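You operate a simulated robot arm through the tools that you are given. There is no shell and no other tool. Be economical: measure what you need, move in short steps, check, and stop when the job is done.

Carry out the task below with a simulated robot arm. There is one attempt and no reset: what you move stays moved.

TASK
Stand the white wax bar beside the grey bottle. It goes on the side that lies toward x +1.0, y +0.0 (a direction in the base frame), with about 3 cm between them.

It is judged by the outcome, as a careful person would: the job done as asked, and still so three seconds after it is handed in. It fails if anything else is knocked over, pushed out of place, dropped, spilled or broken.

THE ROBOT
A 7-joint arm with a two-finger parallel gripper, fixed in place. Base frame: the origin is at the foot of the arm, x ahead of it, y to its left, z up; the work surface is at about z = 0. Lengths are in m, angles in rad, forces in N, time in s.
With the tool pointing down near the work surface it reaches from about 0.24 to 0.62 m from the base axis. Its first joint turns from -1.152 to 1.152 rad. Payload 2.6 kg.
Tool frame: the origin (TCP) lies between the finger pads and is the grasp point; the fingertips stand 0.03 m ahead of it; z points along the fingers, y is the line along which they close. The gripper opens to 0.094 m. The fingers are 0.028 m wide and 0.01 m thick; the gripper's body (0.05 by 0.096 m) begins 0.055 m behind the TCP.
Orientation is that of the tool frame in the base frame, as [roll, pitch, yaw] about the fixed x, y, z axes, in that order (R = Rz(yaw) Ry(pitch) Rx(roll)). With the fingers straight down and closing along the base's y, the tool's x points along the base's -x, its y along +y and its z along -z.

THE INTERFACE
- The arm moves only by the tool servo_tool. Its argument "rows" is a list of rows, each a list of 3 entries, a list of its own where there are three numbers: the shift along the tool's x, y, z in m, then the turn about the tool's z in rad, then the closure in counts, from 0 (fully open) to 255 (shut). In form: [[[dx, dy, dz], twist, fingers], ...]. A call has 1 to 20 rows; each row is the pose to reach, as a shift and turn from the pose commanded when the call began, along the tool's axes at that moment. A row lasts 0.2 s, in which the tool goes at most 0.05 m and 0.15 rad; a call with a longer step from one row to the next is refused whole, and so is a gripper value outside its range. A pose out of reach is approached as far as the arm can. The call stops where the force on the tool passes 40 N (or 10 N more than at its start, if that is more) or the arm is blocked; 0.2 s more then pass. The fingers move at their own pace (about 0.072 m/s each) and stop on an object; they squeeze with about 32 N. The grip force told is the motor's: it shows also when the fingers shut on nothing. Time passes only in rows, and 0.2 s behind the last, so rows that repeat a pose let the fingers close. It gives the time, the measured TCP pose, the force on the tool (base axes), the opening and the grip force at its end, in the units of the frame above (readings bear some noise).
- Cameras (640 x 400 px; columns grow to the right, rows downward): "scene" is fixed at [0.0457, 0.4412, 0.5577]; the picture's right is [-0.66, -0.75, 0.00], its down [-0.47, 0.42, -0.77] and it looks along [0.58, -0.51, -0.64] (base axes); focal length 226 px, centre (320, 200). "wrist" rides on the gripper at [-0.037, 0, -0.058] in the tool frame; the picture's right is [0.00, -1.00, 0.00], its down [0.97, 0.00, -0.24] and it looks along [0.24, 0.00, 0.97] (tool axes); focal length 218 px, centre (320, 200).
- snapshot(camera): a new picture of that camera. No time passes.
- point_at(camera, pixels): for up to 12 pixels [column, row] of the newest picture of that camera ("zoom" is the newest enlarged one), the place [x, y, z] in the base frame of the surface seen there, good to about 0.002 m. No time passes.
- zoom(camera, box): a new picture of the part [left, top, right, bottom] of that camera's present view, enlarged. No time passes.
- job_done(): hands the job in; it is judged then, once.

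Work in short steps. Measure before you move; look again where a grasp or a placing could have gone wrong, and mend it. You have 60 turns and 20 pictures in all, the two below and enlarged ones among them. Open the gripper and draw the arm clear of the work before you hand the job in, unless the task says otherwise; then end with one line.

The tools are called after "Request:" as a command line: name --argument value ..., lists and objects as JSON in quotes. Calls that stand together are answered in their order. servo_tool: Moves the arm, as the interface text tells. Its arguments: {"type":"object","properties":{"rows":{"type":"array"}},"required":["rows"]} The other tools are called the same way: snapshot (camera) takes a picture; point_at (camera, pixels) gives the place of the surface under pixels of a picture; zoom (camera, box) takes an enlarged picture of a part of a camera's view; job_done () hands the job in.

At the start:

```text
time: 0.0
eef_pos: [0.3058, 0.2354, 0.3474]
tcp_rot: [-3.141, -0.001, 3.141]
ft_force: [0.1, 0.2, 0.0]
gripper_width: 0.0939
grasp_force: 0.0
```

scene: 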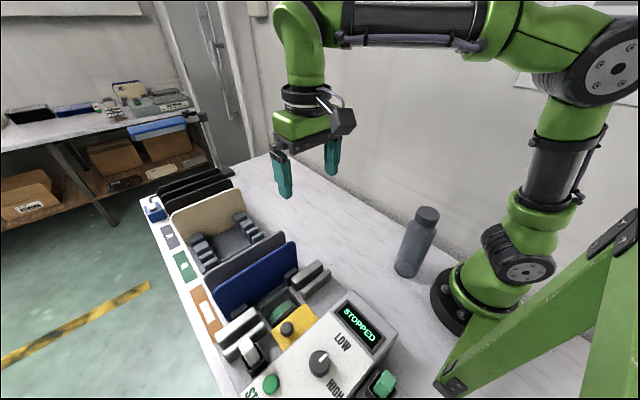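
wrist: 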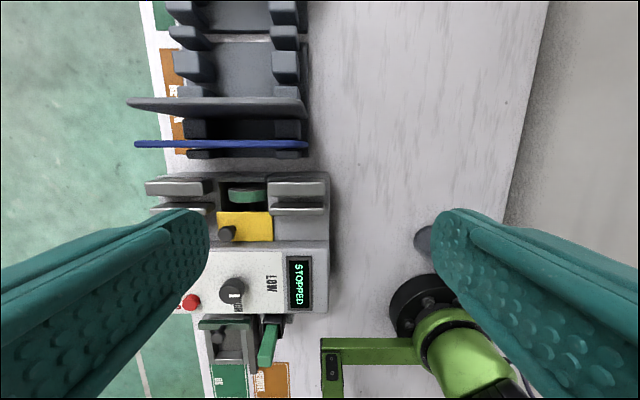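

The wax bar isn't obvious in either picture, so I'll enlarge the machine area and the rack area.

Request:
zoom --camera "scene" --box '[180, 250, 420, 400]'

Request:
zoom --camera "scene" --box '[130, 140, 370, 290]'

```text
2.67 times, centred on (300, 325) of scene
```

zoom: 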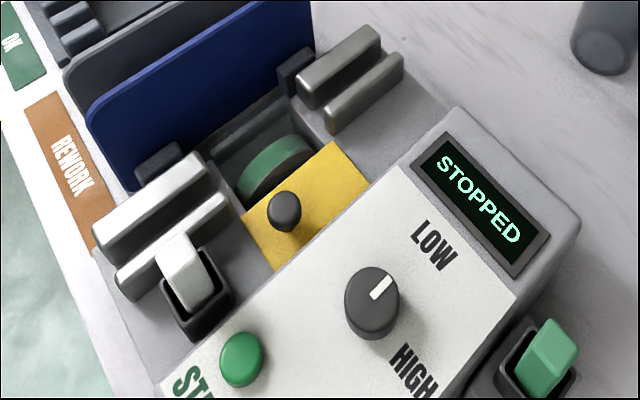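

```text
2.67 times, centred on (250, 215) of scene
```

zoom: 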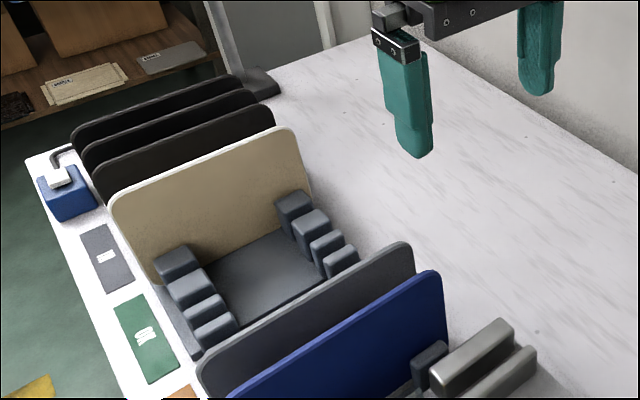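

The white bar stands in a black holder at scene about (249,351), the twin of the green one. I'll measure it, the holder, the bottle and the nearby machine parts.

Request:
zoom --camera "scene" --box '[210, 310, 290, 360]'

Request:
point_at --camera "scene" --pixels '[[428, 212], [418, 211], [437, 213], [407, 272], [398, 268], [416, 273], [424, 225], [415, 245], [380, 250], [360, 230], [340, 270], [420, 290]]'

Request:
zoom --camera "wrist" --box '[140, 160, 300, 260]'

```text
8.00 times, centred on (250, 335) of scene
```

zoom: 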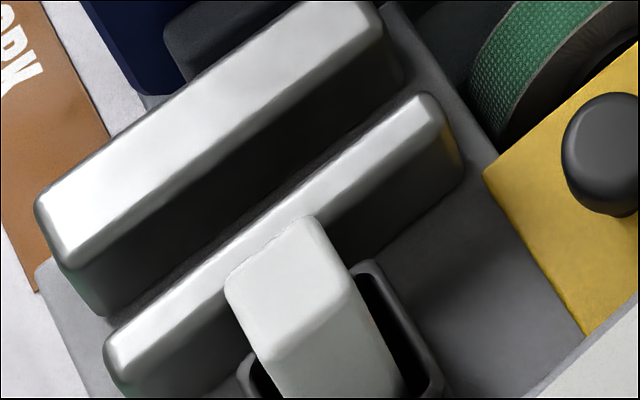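

```text
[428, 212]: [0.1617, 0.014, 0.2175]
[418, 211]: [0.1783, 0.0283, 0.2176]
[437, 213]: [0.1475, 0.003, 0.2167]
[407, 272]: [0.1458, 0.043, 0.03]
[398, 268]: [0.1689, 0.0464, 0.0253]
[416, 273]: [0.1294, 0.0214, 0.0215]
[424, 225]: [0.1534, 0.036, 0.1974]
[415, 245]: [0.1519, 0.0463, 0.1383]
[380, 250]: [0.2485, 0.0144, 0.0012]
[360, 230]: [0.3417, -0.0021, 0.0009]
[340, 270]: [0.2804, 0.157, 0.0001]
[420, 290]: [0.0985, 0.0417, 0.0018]
```

```text
4.00 times, centred on (220, 210) of wrist
```

zoom: 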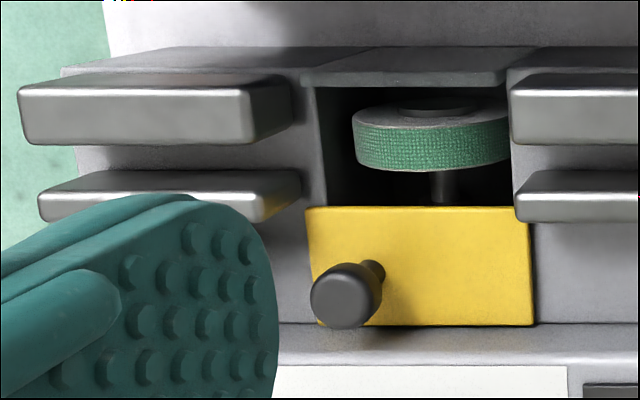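

Now the wax bar's top face (scene about (246,346)), its holder rim, the bars next to it and the start button.

Request:
zoom --camera "scene" --box '[216, 328, 296, 378]'

Request:
point_at --camera "scene" --pixels '[[246, 346], [239.5, 346], [248.5, 338.5], [252.5, 345.5], [243.5, 353], [250, 354], [248, 360], [225, 352], [266, 324], [262, 330], [263.5, 358], [270, 385]]'

```text
8.00 times, centred on (256, 353) of scene
```

zoom: 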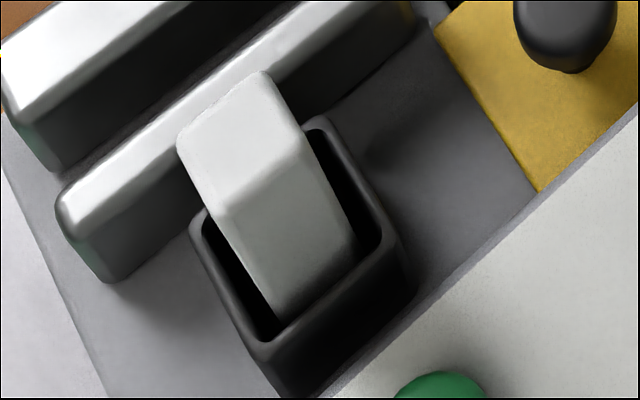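

```text
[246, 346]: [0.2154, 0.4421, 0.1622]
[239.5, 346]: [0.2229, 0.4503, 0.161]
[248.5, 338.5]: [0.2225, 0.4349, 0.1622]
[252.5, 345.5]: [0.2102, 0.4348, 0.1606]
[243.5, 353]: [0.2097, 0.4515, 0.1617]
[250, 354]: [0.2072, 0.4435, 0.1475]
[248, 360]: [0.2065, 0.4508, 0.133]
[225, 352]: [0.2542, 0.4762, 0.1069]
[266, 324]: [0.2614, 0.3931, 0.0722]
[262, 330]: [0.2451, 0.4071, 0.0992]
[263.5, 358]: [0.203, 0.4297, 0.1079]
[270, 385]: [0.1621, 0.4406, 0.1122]
```

Request:
point_at --camera "zoom" --pixels '[[205, 225], [265, 352], [395, 245], [320, 125], [270, 260], [340, 235], [275, 310], [350, 250], [315, 360], [400, 290], [130, 190], [440, 130]]'

Request:
point_at --camera "scene" --pixels '[[320, 360], [288, 329], [345, 305], [250, 290], [275, 250], [386, 380], [402, 250], [432, 250], [400, 260], [428, 262], [411, 258], [420, 260]]'

```text
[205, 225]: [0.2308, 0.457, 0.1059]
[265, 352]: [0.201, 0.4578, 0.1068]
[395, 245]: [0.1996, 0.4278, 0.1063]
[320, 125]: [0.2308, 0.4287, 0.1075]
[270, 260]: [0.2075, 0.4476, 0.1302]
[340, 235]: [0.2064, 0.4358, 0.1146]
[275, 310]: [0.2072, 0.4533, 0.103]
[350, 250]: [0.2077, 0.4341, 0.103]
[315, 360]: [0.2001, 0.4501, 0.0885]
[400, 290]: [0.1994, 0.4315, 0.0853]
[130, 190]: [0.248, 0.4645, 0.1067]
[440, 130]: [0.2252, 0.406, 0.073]
```

```text
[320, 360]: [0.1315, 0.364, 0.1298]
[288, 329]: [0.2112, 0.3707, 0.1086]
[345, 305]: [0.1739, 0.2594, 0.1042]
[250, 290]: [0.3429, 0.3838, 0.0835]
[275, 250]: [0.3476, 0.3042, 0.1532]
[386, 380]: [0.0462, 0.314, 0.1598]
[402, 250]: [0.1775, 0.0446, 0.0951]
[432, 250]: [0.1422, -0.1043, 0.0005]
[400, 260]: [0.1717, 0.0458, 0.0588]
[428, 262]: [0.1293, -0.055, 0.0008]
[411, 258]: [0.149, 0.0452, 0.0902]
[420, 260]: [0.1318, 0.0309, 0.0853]
```

Wax bar is upright, centre about (0.216, 0.443), top z 0.162, rim of its holder z 0.107. The bottle axis is about (0.162, 0.013), radius about 0.035. I'll go over the bar with the fingers partly closed.

Request:
servo_tool --rows '[[[0.015, 0.035, 0.01], 0, 90], [[0.03, 0.07, 0.02], 0, 90], [[0.045, 0.105, 0.03], 0, 90], [[0.06, 0.14, 0.04], 0, 90], [[0.075, 0.175, 0.06], 0, 90], [[0.09, 0.2075, 0.09], 0, 90], [[0.09, 0.2075, 0.09], 0, 90]]'

Request:
snapshot --camera "wrist"

```text
time: 1.6
eef_pos: [0.2162, 0.4426, 0.2571]
tcp_rot: [3.141, 0.001, 3.14]
ft_force: [0.4, 0.2, -0.4]
gripper_width: 0.061
grasp_force: 0.0
```

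```text
12 pictures are left
```

wrist: 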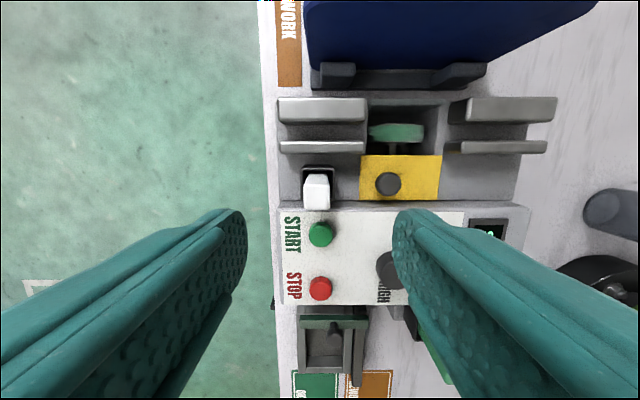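

The bar is at wrist (317,192). I check its place and the neighbours' heights from this view.

Request:
point_at --camera "wrist" --pixels '[[317, 192], [307, 192], [327, 192], [317, 178], [317, 206], [388, 182], [320, 234], [388, 262], [330, 150], [600, 207], [586, 207], [600, 192]]'

```text
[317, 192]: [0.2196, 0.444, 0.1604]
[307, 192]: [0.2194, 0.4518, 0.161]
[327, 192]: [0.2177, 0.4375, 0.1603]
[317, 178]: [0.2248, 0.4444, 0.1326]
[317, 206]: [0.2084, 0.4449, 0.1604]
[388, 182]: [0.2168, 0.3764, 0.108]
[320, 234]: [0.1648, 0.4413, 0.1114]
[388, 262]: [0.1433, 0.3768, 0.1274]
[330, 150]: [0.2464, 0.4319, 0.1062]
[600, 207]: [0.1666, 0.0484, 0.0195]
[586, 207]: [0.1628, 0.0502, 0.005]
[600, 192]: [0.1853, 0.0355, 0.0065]
```

Consistent. Descend to TCP z 0.143 (tips just above the rim) and close.

Request:
servo_tool --rows '[[[0, 0.0005, 0.04], 0, 90], [[0, 0.0005, 0.08], 0, 90], [[0, 0.0005, 0.1], 0, 90], [[0, 0.0005, 0.114], 0, 90], [[0, 0.0005, 0.114], 0, 90], [[0, 0.0005, 0.114], 0, 255], [[0, 0.0005, 0.114], 0, 255], [[0, 0.0005, 0.114], 0, 255], [[0, 0.0005, 0.114], 0, 255]]'

```text
time: 3.6
eef_pos: [0.216, 0.4438, 0.1438]
tcp_rot: [3.141, 0.001, 3.141]
ft_force: [0.1, -0.4, 0.1]
gripper_width: 0.0218
grasp_force: 32.3
```

Gripped at 22 mm. Lift straight up slowly.

Request:
servo_tool --rows '[[[0, 0, -0.01], 0, 255], [[0, 0, -0.03], 0, 255], [[0, 0, -0.06], 0, 255], [[0, 0, -0.1], 0, 255], [[0, 0, -0.14], 0, 255], [[0, 0, -0.18], 0, 255], [[0, 0, -0.2], 0, 255]]'

Request:
snapshot --camera "scene"

```text
time: 5.2
eef_pos: [0.2171, 0.4421, 0.345]
tcp_rot: [3.141, 0.0, -3.139]
ft_force: [-0.3, -0.1, -0.6]
gripper_width: 0.0231
grasp_force: 31.9
```

```text
11 pictures are left
```

scene: 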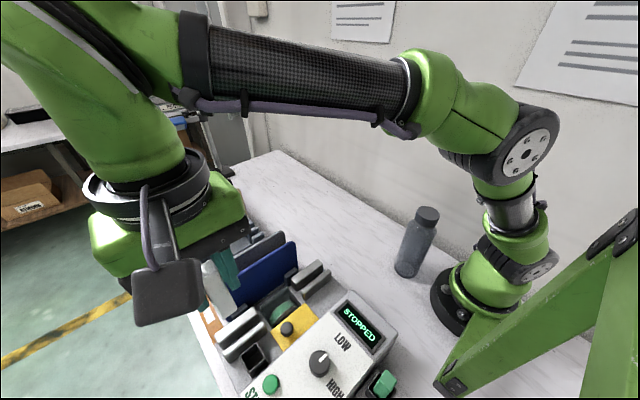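

The bar is out of the holder. Carry it at height to (0.30, 0.013), clear of the bottle.

Request:
servo_tool --rows '[[[-0.02, -0.03, 0], 0, 255], [[-0.04, -0.065, 0], 0, 255], [[-0.06, -0.1, 0], 0, 255], [[-0.083, -0.14, 0], 0, 255], [[-0.083, -0.18, 0], 0, 255], [[-0.083, -0.22, 0], 0, 255], [[-0.083, -0.26, 0], 0, 255], [[-0.083, -0.3, 0], 0, 255], [[-0.083, -0.34, 0], 0, 255], [[-0.083, -0.38, 0], 0, 255], [[-0.083, -0.41, 0], 0, 255], [[-0.083, -0.429, 0], 0, 255], [[-0.083, -0.429, 0], 0, 255]]'

Request:
zoom --camera "scene" --box '[300, 60, 492, 180]'

```text
time: 8.0
eef_pos: [0.3001, 0.0137, 0.3442]
tcp_rot: [3.141, 0.0, -3.142]
ft_force: [0.2, -0.3, -0.6]
gripper_width: 0.023
grasp_force: 31.7
```

```text
3.33 times, centred on (396, 120) of scene
```

zoom: 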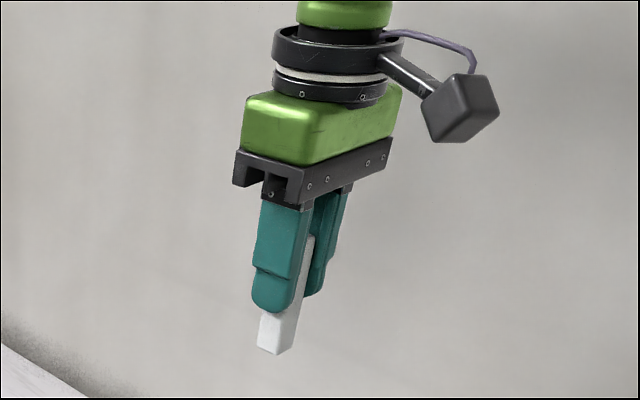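

The bar is held upright. A box sticks out from the wrist (zoom (465,110)) — I measure it, the wrist parts and the bar's bottom, because the bottle is 0.217 m tall.

Request:
point_at --camera "zoom" --pixels '[[460, 110], [490, 100], [435, 135], [470, 138], [272, 352], [262, 345], [278, 330], [312, 245], [350, 120], [380, 160], [330, 95], [292, 345]]'

```text
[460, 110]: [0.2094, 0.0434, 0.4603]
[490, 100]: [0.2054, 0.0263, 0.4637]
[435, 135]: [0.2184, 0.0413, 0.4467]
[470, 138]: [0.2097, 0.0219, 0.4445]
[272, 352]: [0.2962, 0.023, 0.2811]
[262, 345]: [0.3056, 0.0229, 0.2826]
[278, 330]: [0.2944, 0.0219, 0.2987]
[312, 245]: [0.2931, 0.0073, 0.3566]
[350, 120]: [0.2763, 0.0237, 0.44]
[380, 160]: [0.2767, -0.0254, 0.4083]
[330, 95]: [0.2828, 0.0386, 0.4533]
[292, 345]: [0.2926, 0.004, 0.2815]
```

The box reaches 0.095 m from the tool axis on the bottle's side, with its bottom only 0.10 m above the TCP, so it would hit the bottle. I'll turn the tool half round here so it points away; first half now.

Request:
servo_tool --rows '[[[0, 0, 0], 0.145, 255], [[0, 0, 0], 0.29, 255], [[0, 0, 0], 0.435, 255], [[0, 0, 0], 0.58, 255], [[0, 0, 0], 0.725, 255], [[0, 0, 0], 0.87, 255], [[0, 0, 0], 1.015, 255], [[0, 0, 0], 1.16, 255], [[0, 0, 0], 1.305, 255], [[0, 0, 0], 1.45, 255], [[0, 0, 0], 1.5708, 255], [[0, 0, 0], 1.5708, 255]]'

```text
time: 10.6
eef_pos: [0.2976, 0.0146, 0.3445]
tcp_rot: [-3.141, 0.0, 1.567]
ft_force: [-0.4, 0.3, -0.3]
gripper_width: 0.0233
grasp_force: 32.0
```

Request:
servo_tool --rows '[[[0, 0, 0], 0.145, 255], [[0, 0, 0], 0.29, 255], [[0, 0, 0], 0.435, 255], [[0, 0, 0], 0.58, 255], [[0, 0, 0], 0.725, 255], [[0, 0, 0], 0.87, 255], [[0, 0, 0], 1.015, 255], [[0, 0, 0], 1.16, 255], [[0, 0, 0], 1.305, 255], [[0, 0, 0], 1.45, 255], [[0, 0, 0], 1.5708, 255], [[0, 0, 0], 1.5708, 255]]'

Request:
zoom --camera "scene" --box '[300, 60, 492, 180]'

```text
time: 13.2
eef_pos: [0.299, 0.0145, 0.3449]
tcp_rot: [3.141, 0.0, -0.001]
ft_force: [-0.3, 0.4, 0.7]
gripper_width: 0.0232
grasp_force: 32.2
```

```text
3.33 times, centred on (396, 120) of scene
```

zoom: 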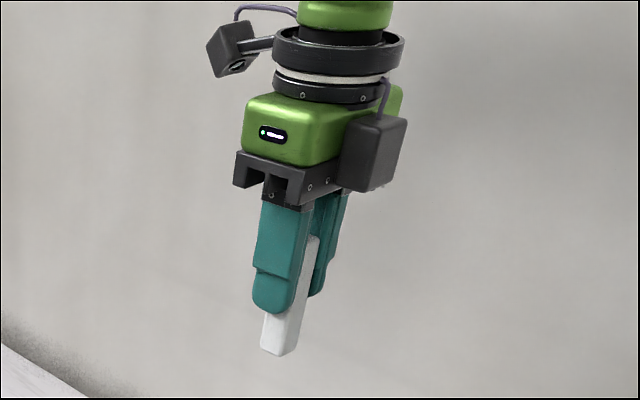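

There is a second box, now on the bottle's side at zoom (375,150). Measure it and the hand's face.

Request:
point_at --camera "zoom" --pixels '[[350, 150], [365, 185], [345, 180], [375, 120], [395, 150], [385, 180], [403, 122], [372, 188], [275, 352], [265, 345], [298, 345], [300, 180]]'

```text
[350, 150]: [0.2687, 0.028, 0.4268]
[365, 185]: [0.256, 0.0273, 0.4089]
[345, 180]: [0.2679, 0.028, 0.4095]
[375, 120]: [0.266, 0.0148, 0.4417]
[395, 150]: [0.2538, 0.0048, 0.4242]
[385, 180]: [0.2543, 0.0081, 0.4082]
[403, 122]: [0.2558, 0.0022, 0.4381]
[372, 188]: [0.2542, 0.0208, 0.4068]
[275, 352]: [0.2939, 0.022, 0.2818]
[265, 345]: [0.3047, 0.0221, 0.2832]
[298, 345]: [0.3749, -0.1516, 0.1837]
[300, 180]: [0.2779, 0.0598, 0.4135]
```

The camera box reaches 0.046 m toward the bottle, which would touch at a 3 cm gap; a skewed hand (about 36°) would clear both sides. First I measure the bottle more exactly.

Request:
zoom --camera "scene" --box '[360, 195, 472, 285]'

```text
4.44 times, centred on (416, 240) of scene
```

zoom: 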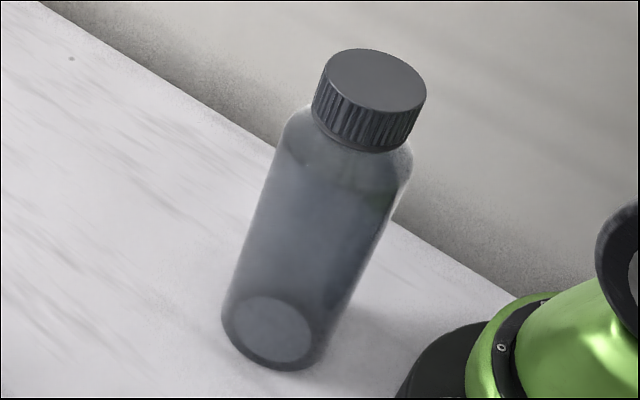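

Request:
point_at --camera "zoom" --pixels '[[376, 52], [376, 108], [318, 80], [423, 95], [285, 160], [340, 180], [398, 190], [260, 220], [310, 240], [360, 250], [230, 330], [320, 345]]'

```text
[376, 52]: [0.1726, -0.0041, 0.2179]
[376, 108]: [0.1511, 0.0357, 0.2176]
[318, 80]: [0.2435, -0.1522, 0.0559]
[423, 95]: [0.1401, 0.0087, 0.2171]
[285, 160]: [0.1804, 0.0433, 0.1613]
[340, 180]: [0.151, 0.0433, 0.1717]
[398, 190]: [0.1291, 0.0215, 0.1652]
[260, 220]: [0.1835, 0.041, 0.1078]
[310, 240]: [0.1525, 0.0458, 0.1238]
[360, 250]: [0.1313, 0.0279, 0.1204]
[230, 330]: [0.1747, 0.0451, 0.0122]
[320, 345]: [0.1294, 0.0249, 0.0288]
```

Bottle axis refined to (0.162, 0.0135), R 0.034. Plan: skew the hand back 0.637 rad, descend at x 0.28, then slide in to x 0.243.

Request:
servo_tool --rows '[[[-0.005, 0.0, 0.0], -0.13, 255], [[-0.01, 0.0, 0.0], -0.26, 255], [[-0.015, 0.001, 0], -0.39, 255], [[-0.019, 0.001, 0], -0.52, 255], [[-0.019, 0.001, 0.0], -0.637, 255], [[-0.019, 0.001, 0.04], -0.637, 255], [[-0.019, 0.001, 0.08], -0.637, 255], [[-0.019, 0.001, 0.12], -0.637, 255], [[-0.019, 0.001, 0.16], -0.637, 255], [[-0.019, 0.001, 0.2], -0.637, 255], [[-0.019, 0.001, 0.225], -0.637, 255], [[-0.019, 0.001, 0.225], -0.637, 255]]'

Request:
snapshot --camera "scene"

```text
time: 15.8
eef_pos: [0.2788, 0.0136, 0.118]
tcp_rot: [3.141, 0.001, 0.637]
ft_force: [-0.2, 0.2, -0.8]
gripper_width: 0.0233
grasp_force: 31.6
```

```text
7 pictures are left
```

scene: 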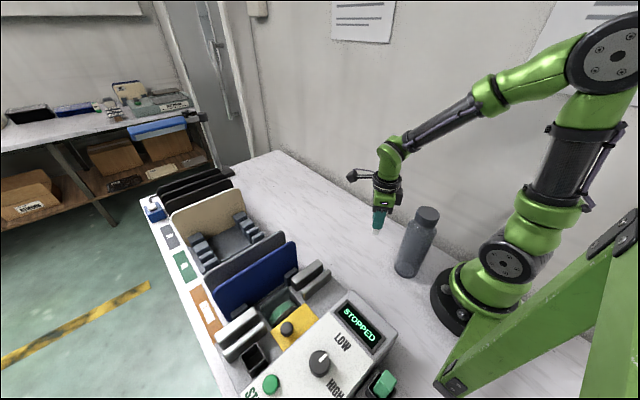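

Skewed and clear. Now slide slowly toward the bottle to x 0.243 at this height.

Request:
servo_tool --rows '[[[-0.008, -0.006, 0], 0, 255], [[-0.015, -0.011, 0], 0, 255], [[-0.021, -0.0156, 0], 0, 255], [[-0.026, -0.0193, 0], 0, 255], [[-0.0289, -0.0214, 0], 0, 255], [[-0.0289, -0.0214, 0], 0, 255]]'

Request:
zoom --camera "scene" --box '[336, 155, 464, 285]'

```text
time: 17.2
eef_pos: [0.2431, 0.013, 0.1189]
tcp_rot: [-3.141, 0.001, 0.637]
ft_force: [-0.4, -0.2, -0.8]
gripper_width: 0.0229
grasp_force: 32.4
```

```text
3.08 times, centred on (400, 220) of scene
```

zoom: 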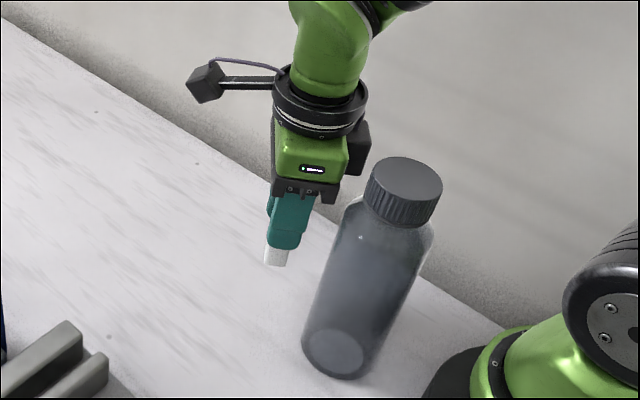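

Clear so far. Lower in small steps to about 3 mm above the table.

Request:
servo_tool --rows '[[[0, 0, 0.01], 0, 255], [[0, 0, 0.02], 0, 255], [[0, 0, 0.03], 0, 255], [[0, 0, 0.04], 0, 255], [[0, 0, 0.047], 0, 255], [[0, 0, 0.05], 0, 255], [[0, 0, 0.05], 0, 255]]'

Request:
zoom --camera "scene" --box '[336, 175, 464, 285]'

```text
time: 18.8
eef_pos: [0.2428, 0.0148, 0.0692]
tcp_rot: [3.141, -0.001, 0.638]
ft_force: [-0.5, -0.3, 0.1]
gripper_width: 0.0232
grasp_force: 32.0
```

```text
3.64 times, centred on (400, 230) of scene
```

zoom: 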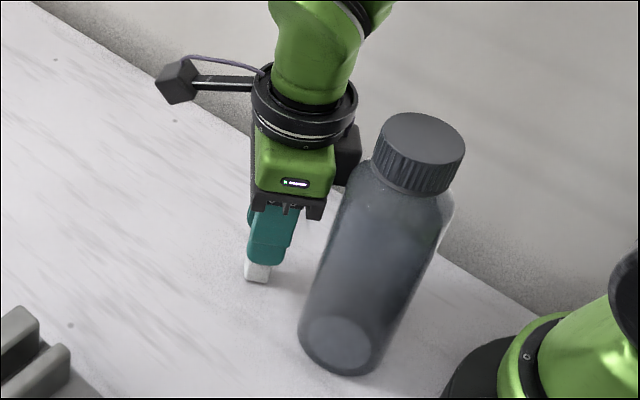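

Request:
point_at --camera "zoom" --pixels '[[247, 280], [262, 283], [268, 279], [255, 275], [255, 288], [420, 140], [345, 160], [315, 215], [335, 365]]'

Request:
servo_tool --rows '[[[0, 0, 0.001], 0, 255], [[0, 0, 0.002], 0, 255], [[0, 0, 0.003], 0, 255], [[0, 0, 0.003], 0, 255]]'

```text
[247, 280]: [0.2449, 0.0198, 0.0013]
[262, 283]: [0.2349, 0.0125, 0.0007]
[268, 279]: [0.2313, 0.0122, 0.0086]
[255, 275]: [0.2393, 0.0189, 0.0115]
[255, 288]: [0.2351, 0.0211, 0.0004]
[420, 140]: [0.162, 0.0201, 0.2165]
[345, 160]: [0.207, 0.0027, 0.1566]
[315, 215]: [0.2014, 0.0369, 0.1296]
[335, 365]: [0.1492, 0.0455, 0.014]
```

```text
time: 19.8
eef_pos: [0.2442, 0.0146, 0.0652]
tcp_rot: [3.141, -0.001, 0.636]
ft_force: [-3.6, 0.7, 24.1]
gripper_width: 0.0231
grasp_force: 32.0
```

Contact with the table (24 N). Ease off about 1 mm, then open only to about 45 mm.

Request:
servo_tool --rows '[[[0, 0, -0.001], 0, 255], [[0, 0, -0.001], 0, 255]]'

```text
time: 20.4
eef_pos: [0.2433, 0.0133, 0.0664]
tcp_rot: [-3.139, 0.002, 0.638]
ft_force: [0.0, 0.5, -0.3]
gripper_width: 0.0232
grasp_force: 31.8
```

Request:
servo_tool --rows '[[[0, 0, 0.0005], 0, 255], [[0, 0, 0.0005], 0, 180], [[0, 0, 0.0005], 0, 150], [[0, 0, 0.0005], 0, 133], [[0, 0, 0.0005], 0, 133], [[0, 0, 0.0005], 0, 133]]'

Request:
snapshot --camera "wrist"

```text
time: 21.8
eef_pos: [0.2441, 0.0135, 0.0669]
tcp_rot: [3.141, -0.001, 0.638]
ft_force: [-0.2, 0.0, -0.6]
gripper_width: 0.0451
grasp_force: 0.1
```

```text
4 pictures are left
```

wrist: 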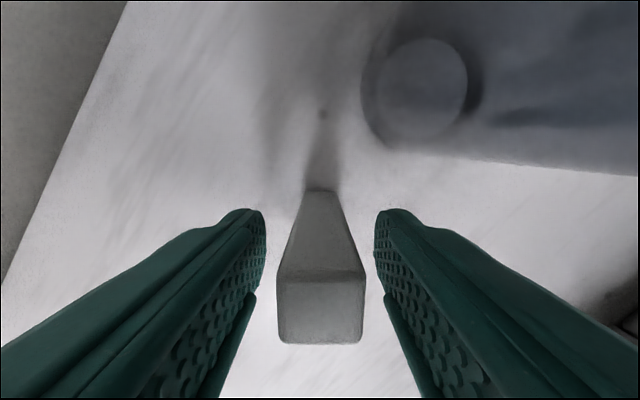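

The bar stands free between the fingers. Rise straight up, then away.

Request:
servo_tool --rows '[[[0, 0, -0.01], 0, 133], [[0, 0, -0.03], 0, 133], [[0, 0, -0.06], 0, 133], [[0, 0, -0.1], 0, 133], [[0, 0, -0.14], 0, 133], [[0, 0, -0.18], 0, 133], [[0, 0, -0.22], 0, 133], [[0, 0, -0.26], 0, 133], [[0.04, 0.0, -0.28], 0, 90], [[0.08, 0.0, -0.28], 0, 0], [[0.12, 0.0, -0.28], 0, 0], [[0.12, 0.0, -0.28], 0, 0]]'

Request:
zoom --camera "scene" --box '[336, 175, 464, 285]'

```text
time: 24.4
eef_pos: [0.3394, 0.089, 0.3471]
tcp_rot: [-3.141, -0.001, 0.637]
ft_force: [0.5, -0.6, -0.3]
gripper_width: 0.0941
grasp_force: 0.0
```

```text
3.64 times, centred on (400, 230) of scene
```

zoom: 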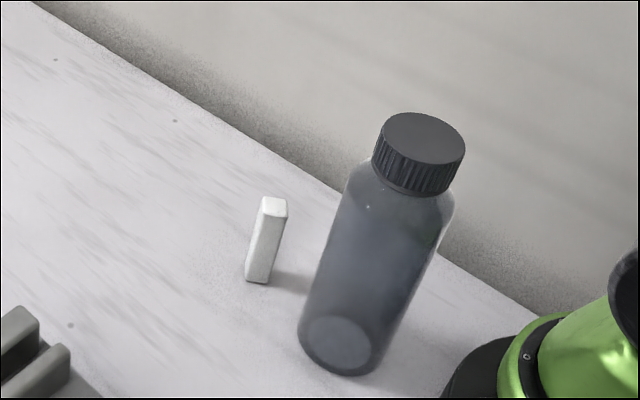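

Request:
point_at --camera "zoom" --pixels '[[274, 207], [264, 200], [285, 202], [281, 217], [265, 213], [248, 278], [266, 281], [420, 140], [310, 260]]'

```text
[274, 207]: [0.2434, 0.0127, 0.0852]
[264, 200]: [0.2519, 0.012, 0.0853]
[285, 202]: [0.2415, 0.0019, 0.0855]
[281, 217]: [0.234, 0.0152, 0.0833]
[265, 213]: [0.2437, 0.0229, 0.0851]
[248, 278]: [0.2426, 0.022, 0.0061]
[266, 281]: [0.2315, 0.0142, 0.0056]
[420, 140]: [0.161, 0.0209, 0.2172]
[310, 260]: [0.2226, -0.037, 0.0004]
```

The bar stands at (0.243, 0.013). It is upright, with a gap of about 3.3 cm to the bottle on the +x side. The bottle hasn't moved and the arm is clear, so I hand in.

Request:
job_done

```text
The job is handed in.
```

The white wax bar is standing upright on the +x side of the grey bottle, about 3.3 cm from it by the last measurement. The bottle has not moved, and the gripper is open and drawn clear.
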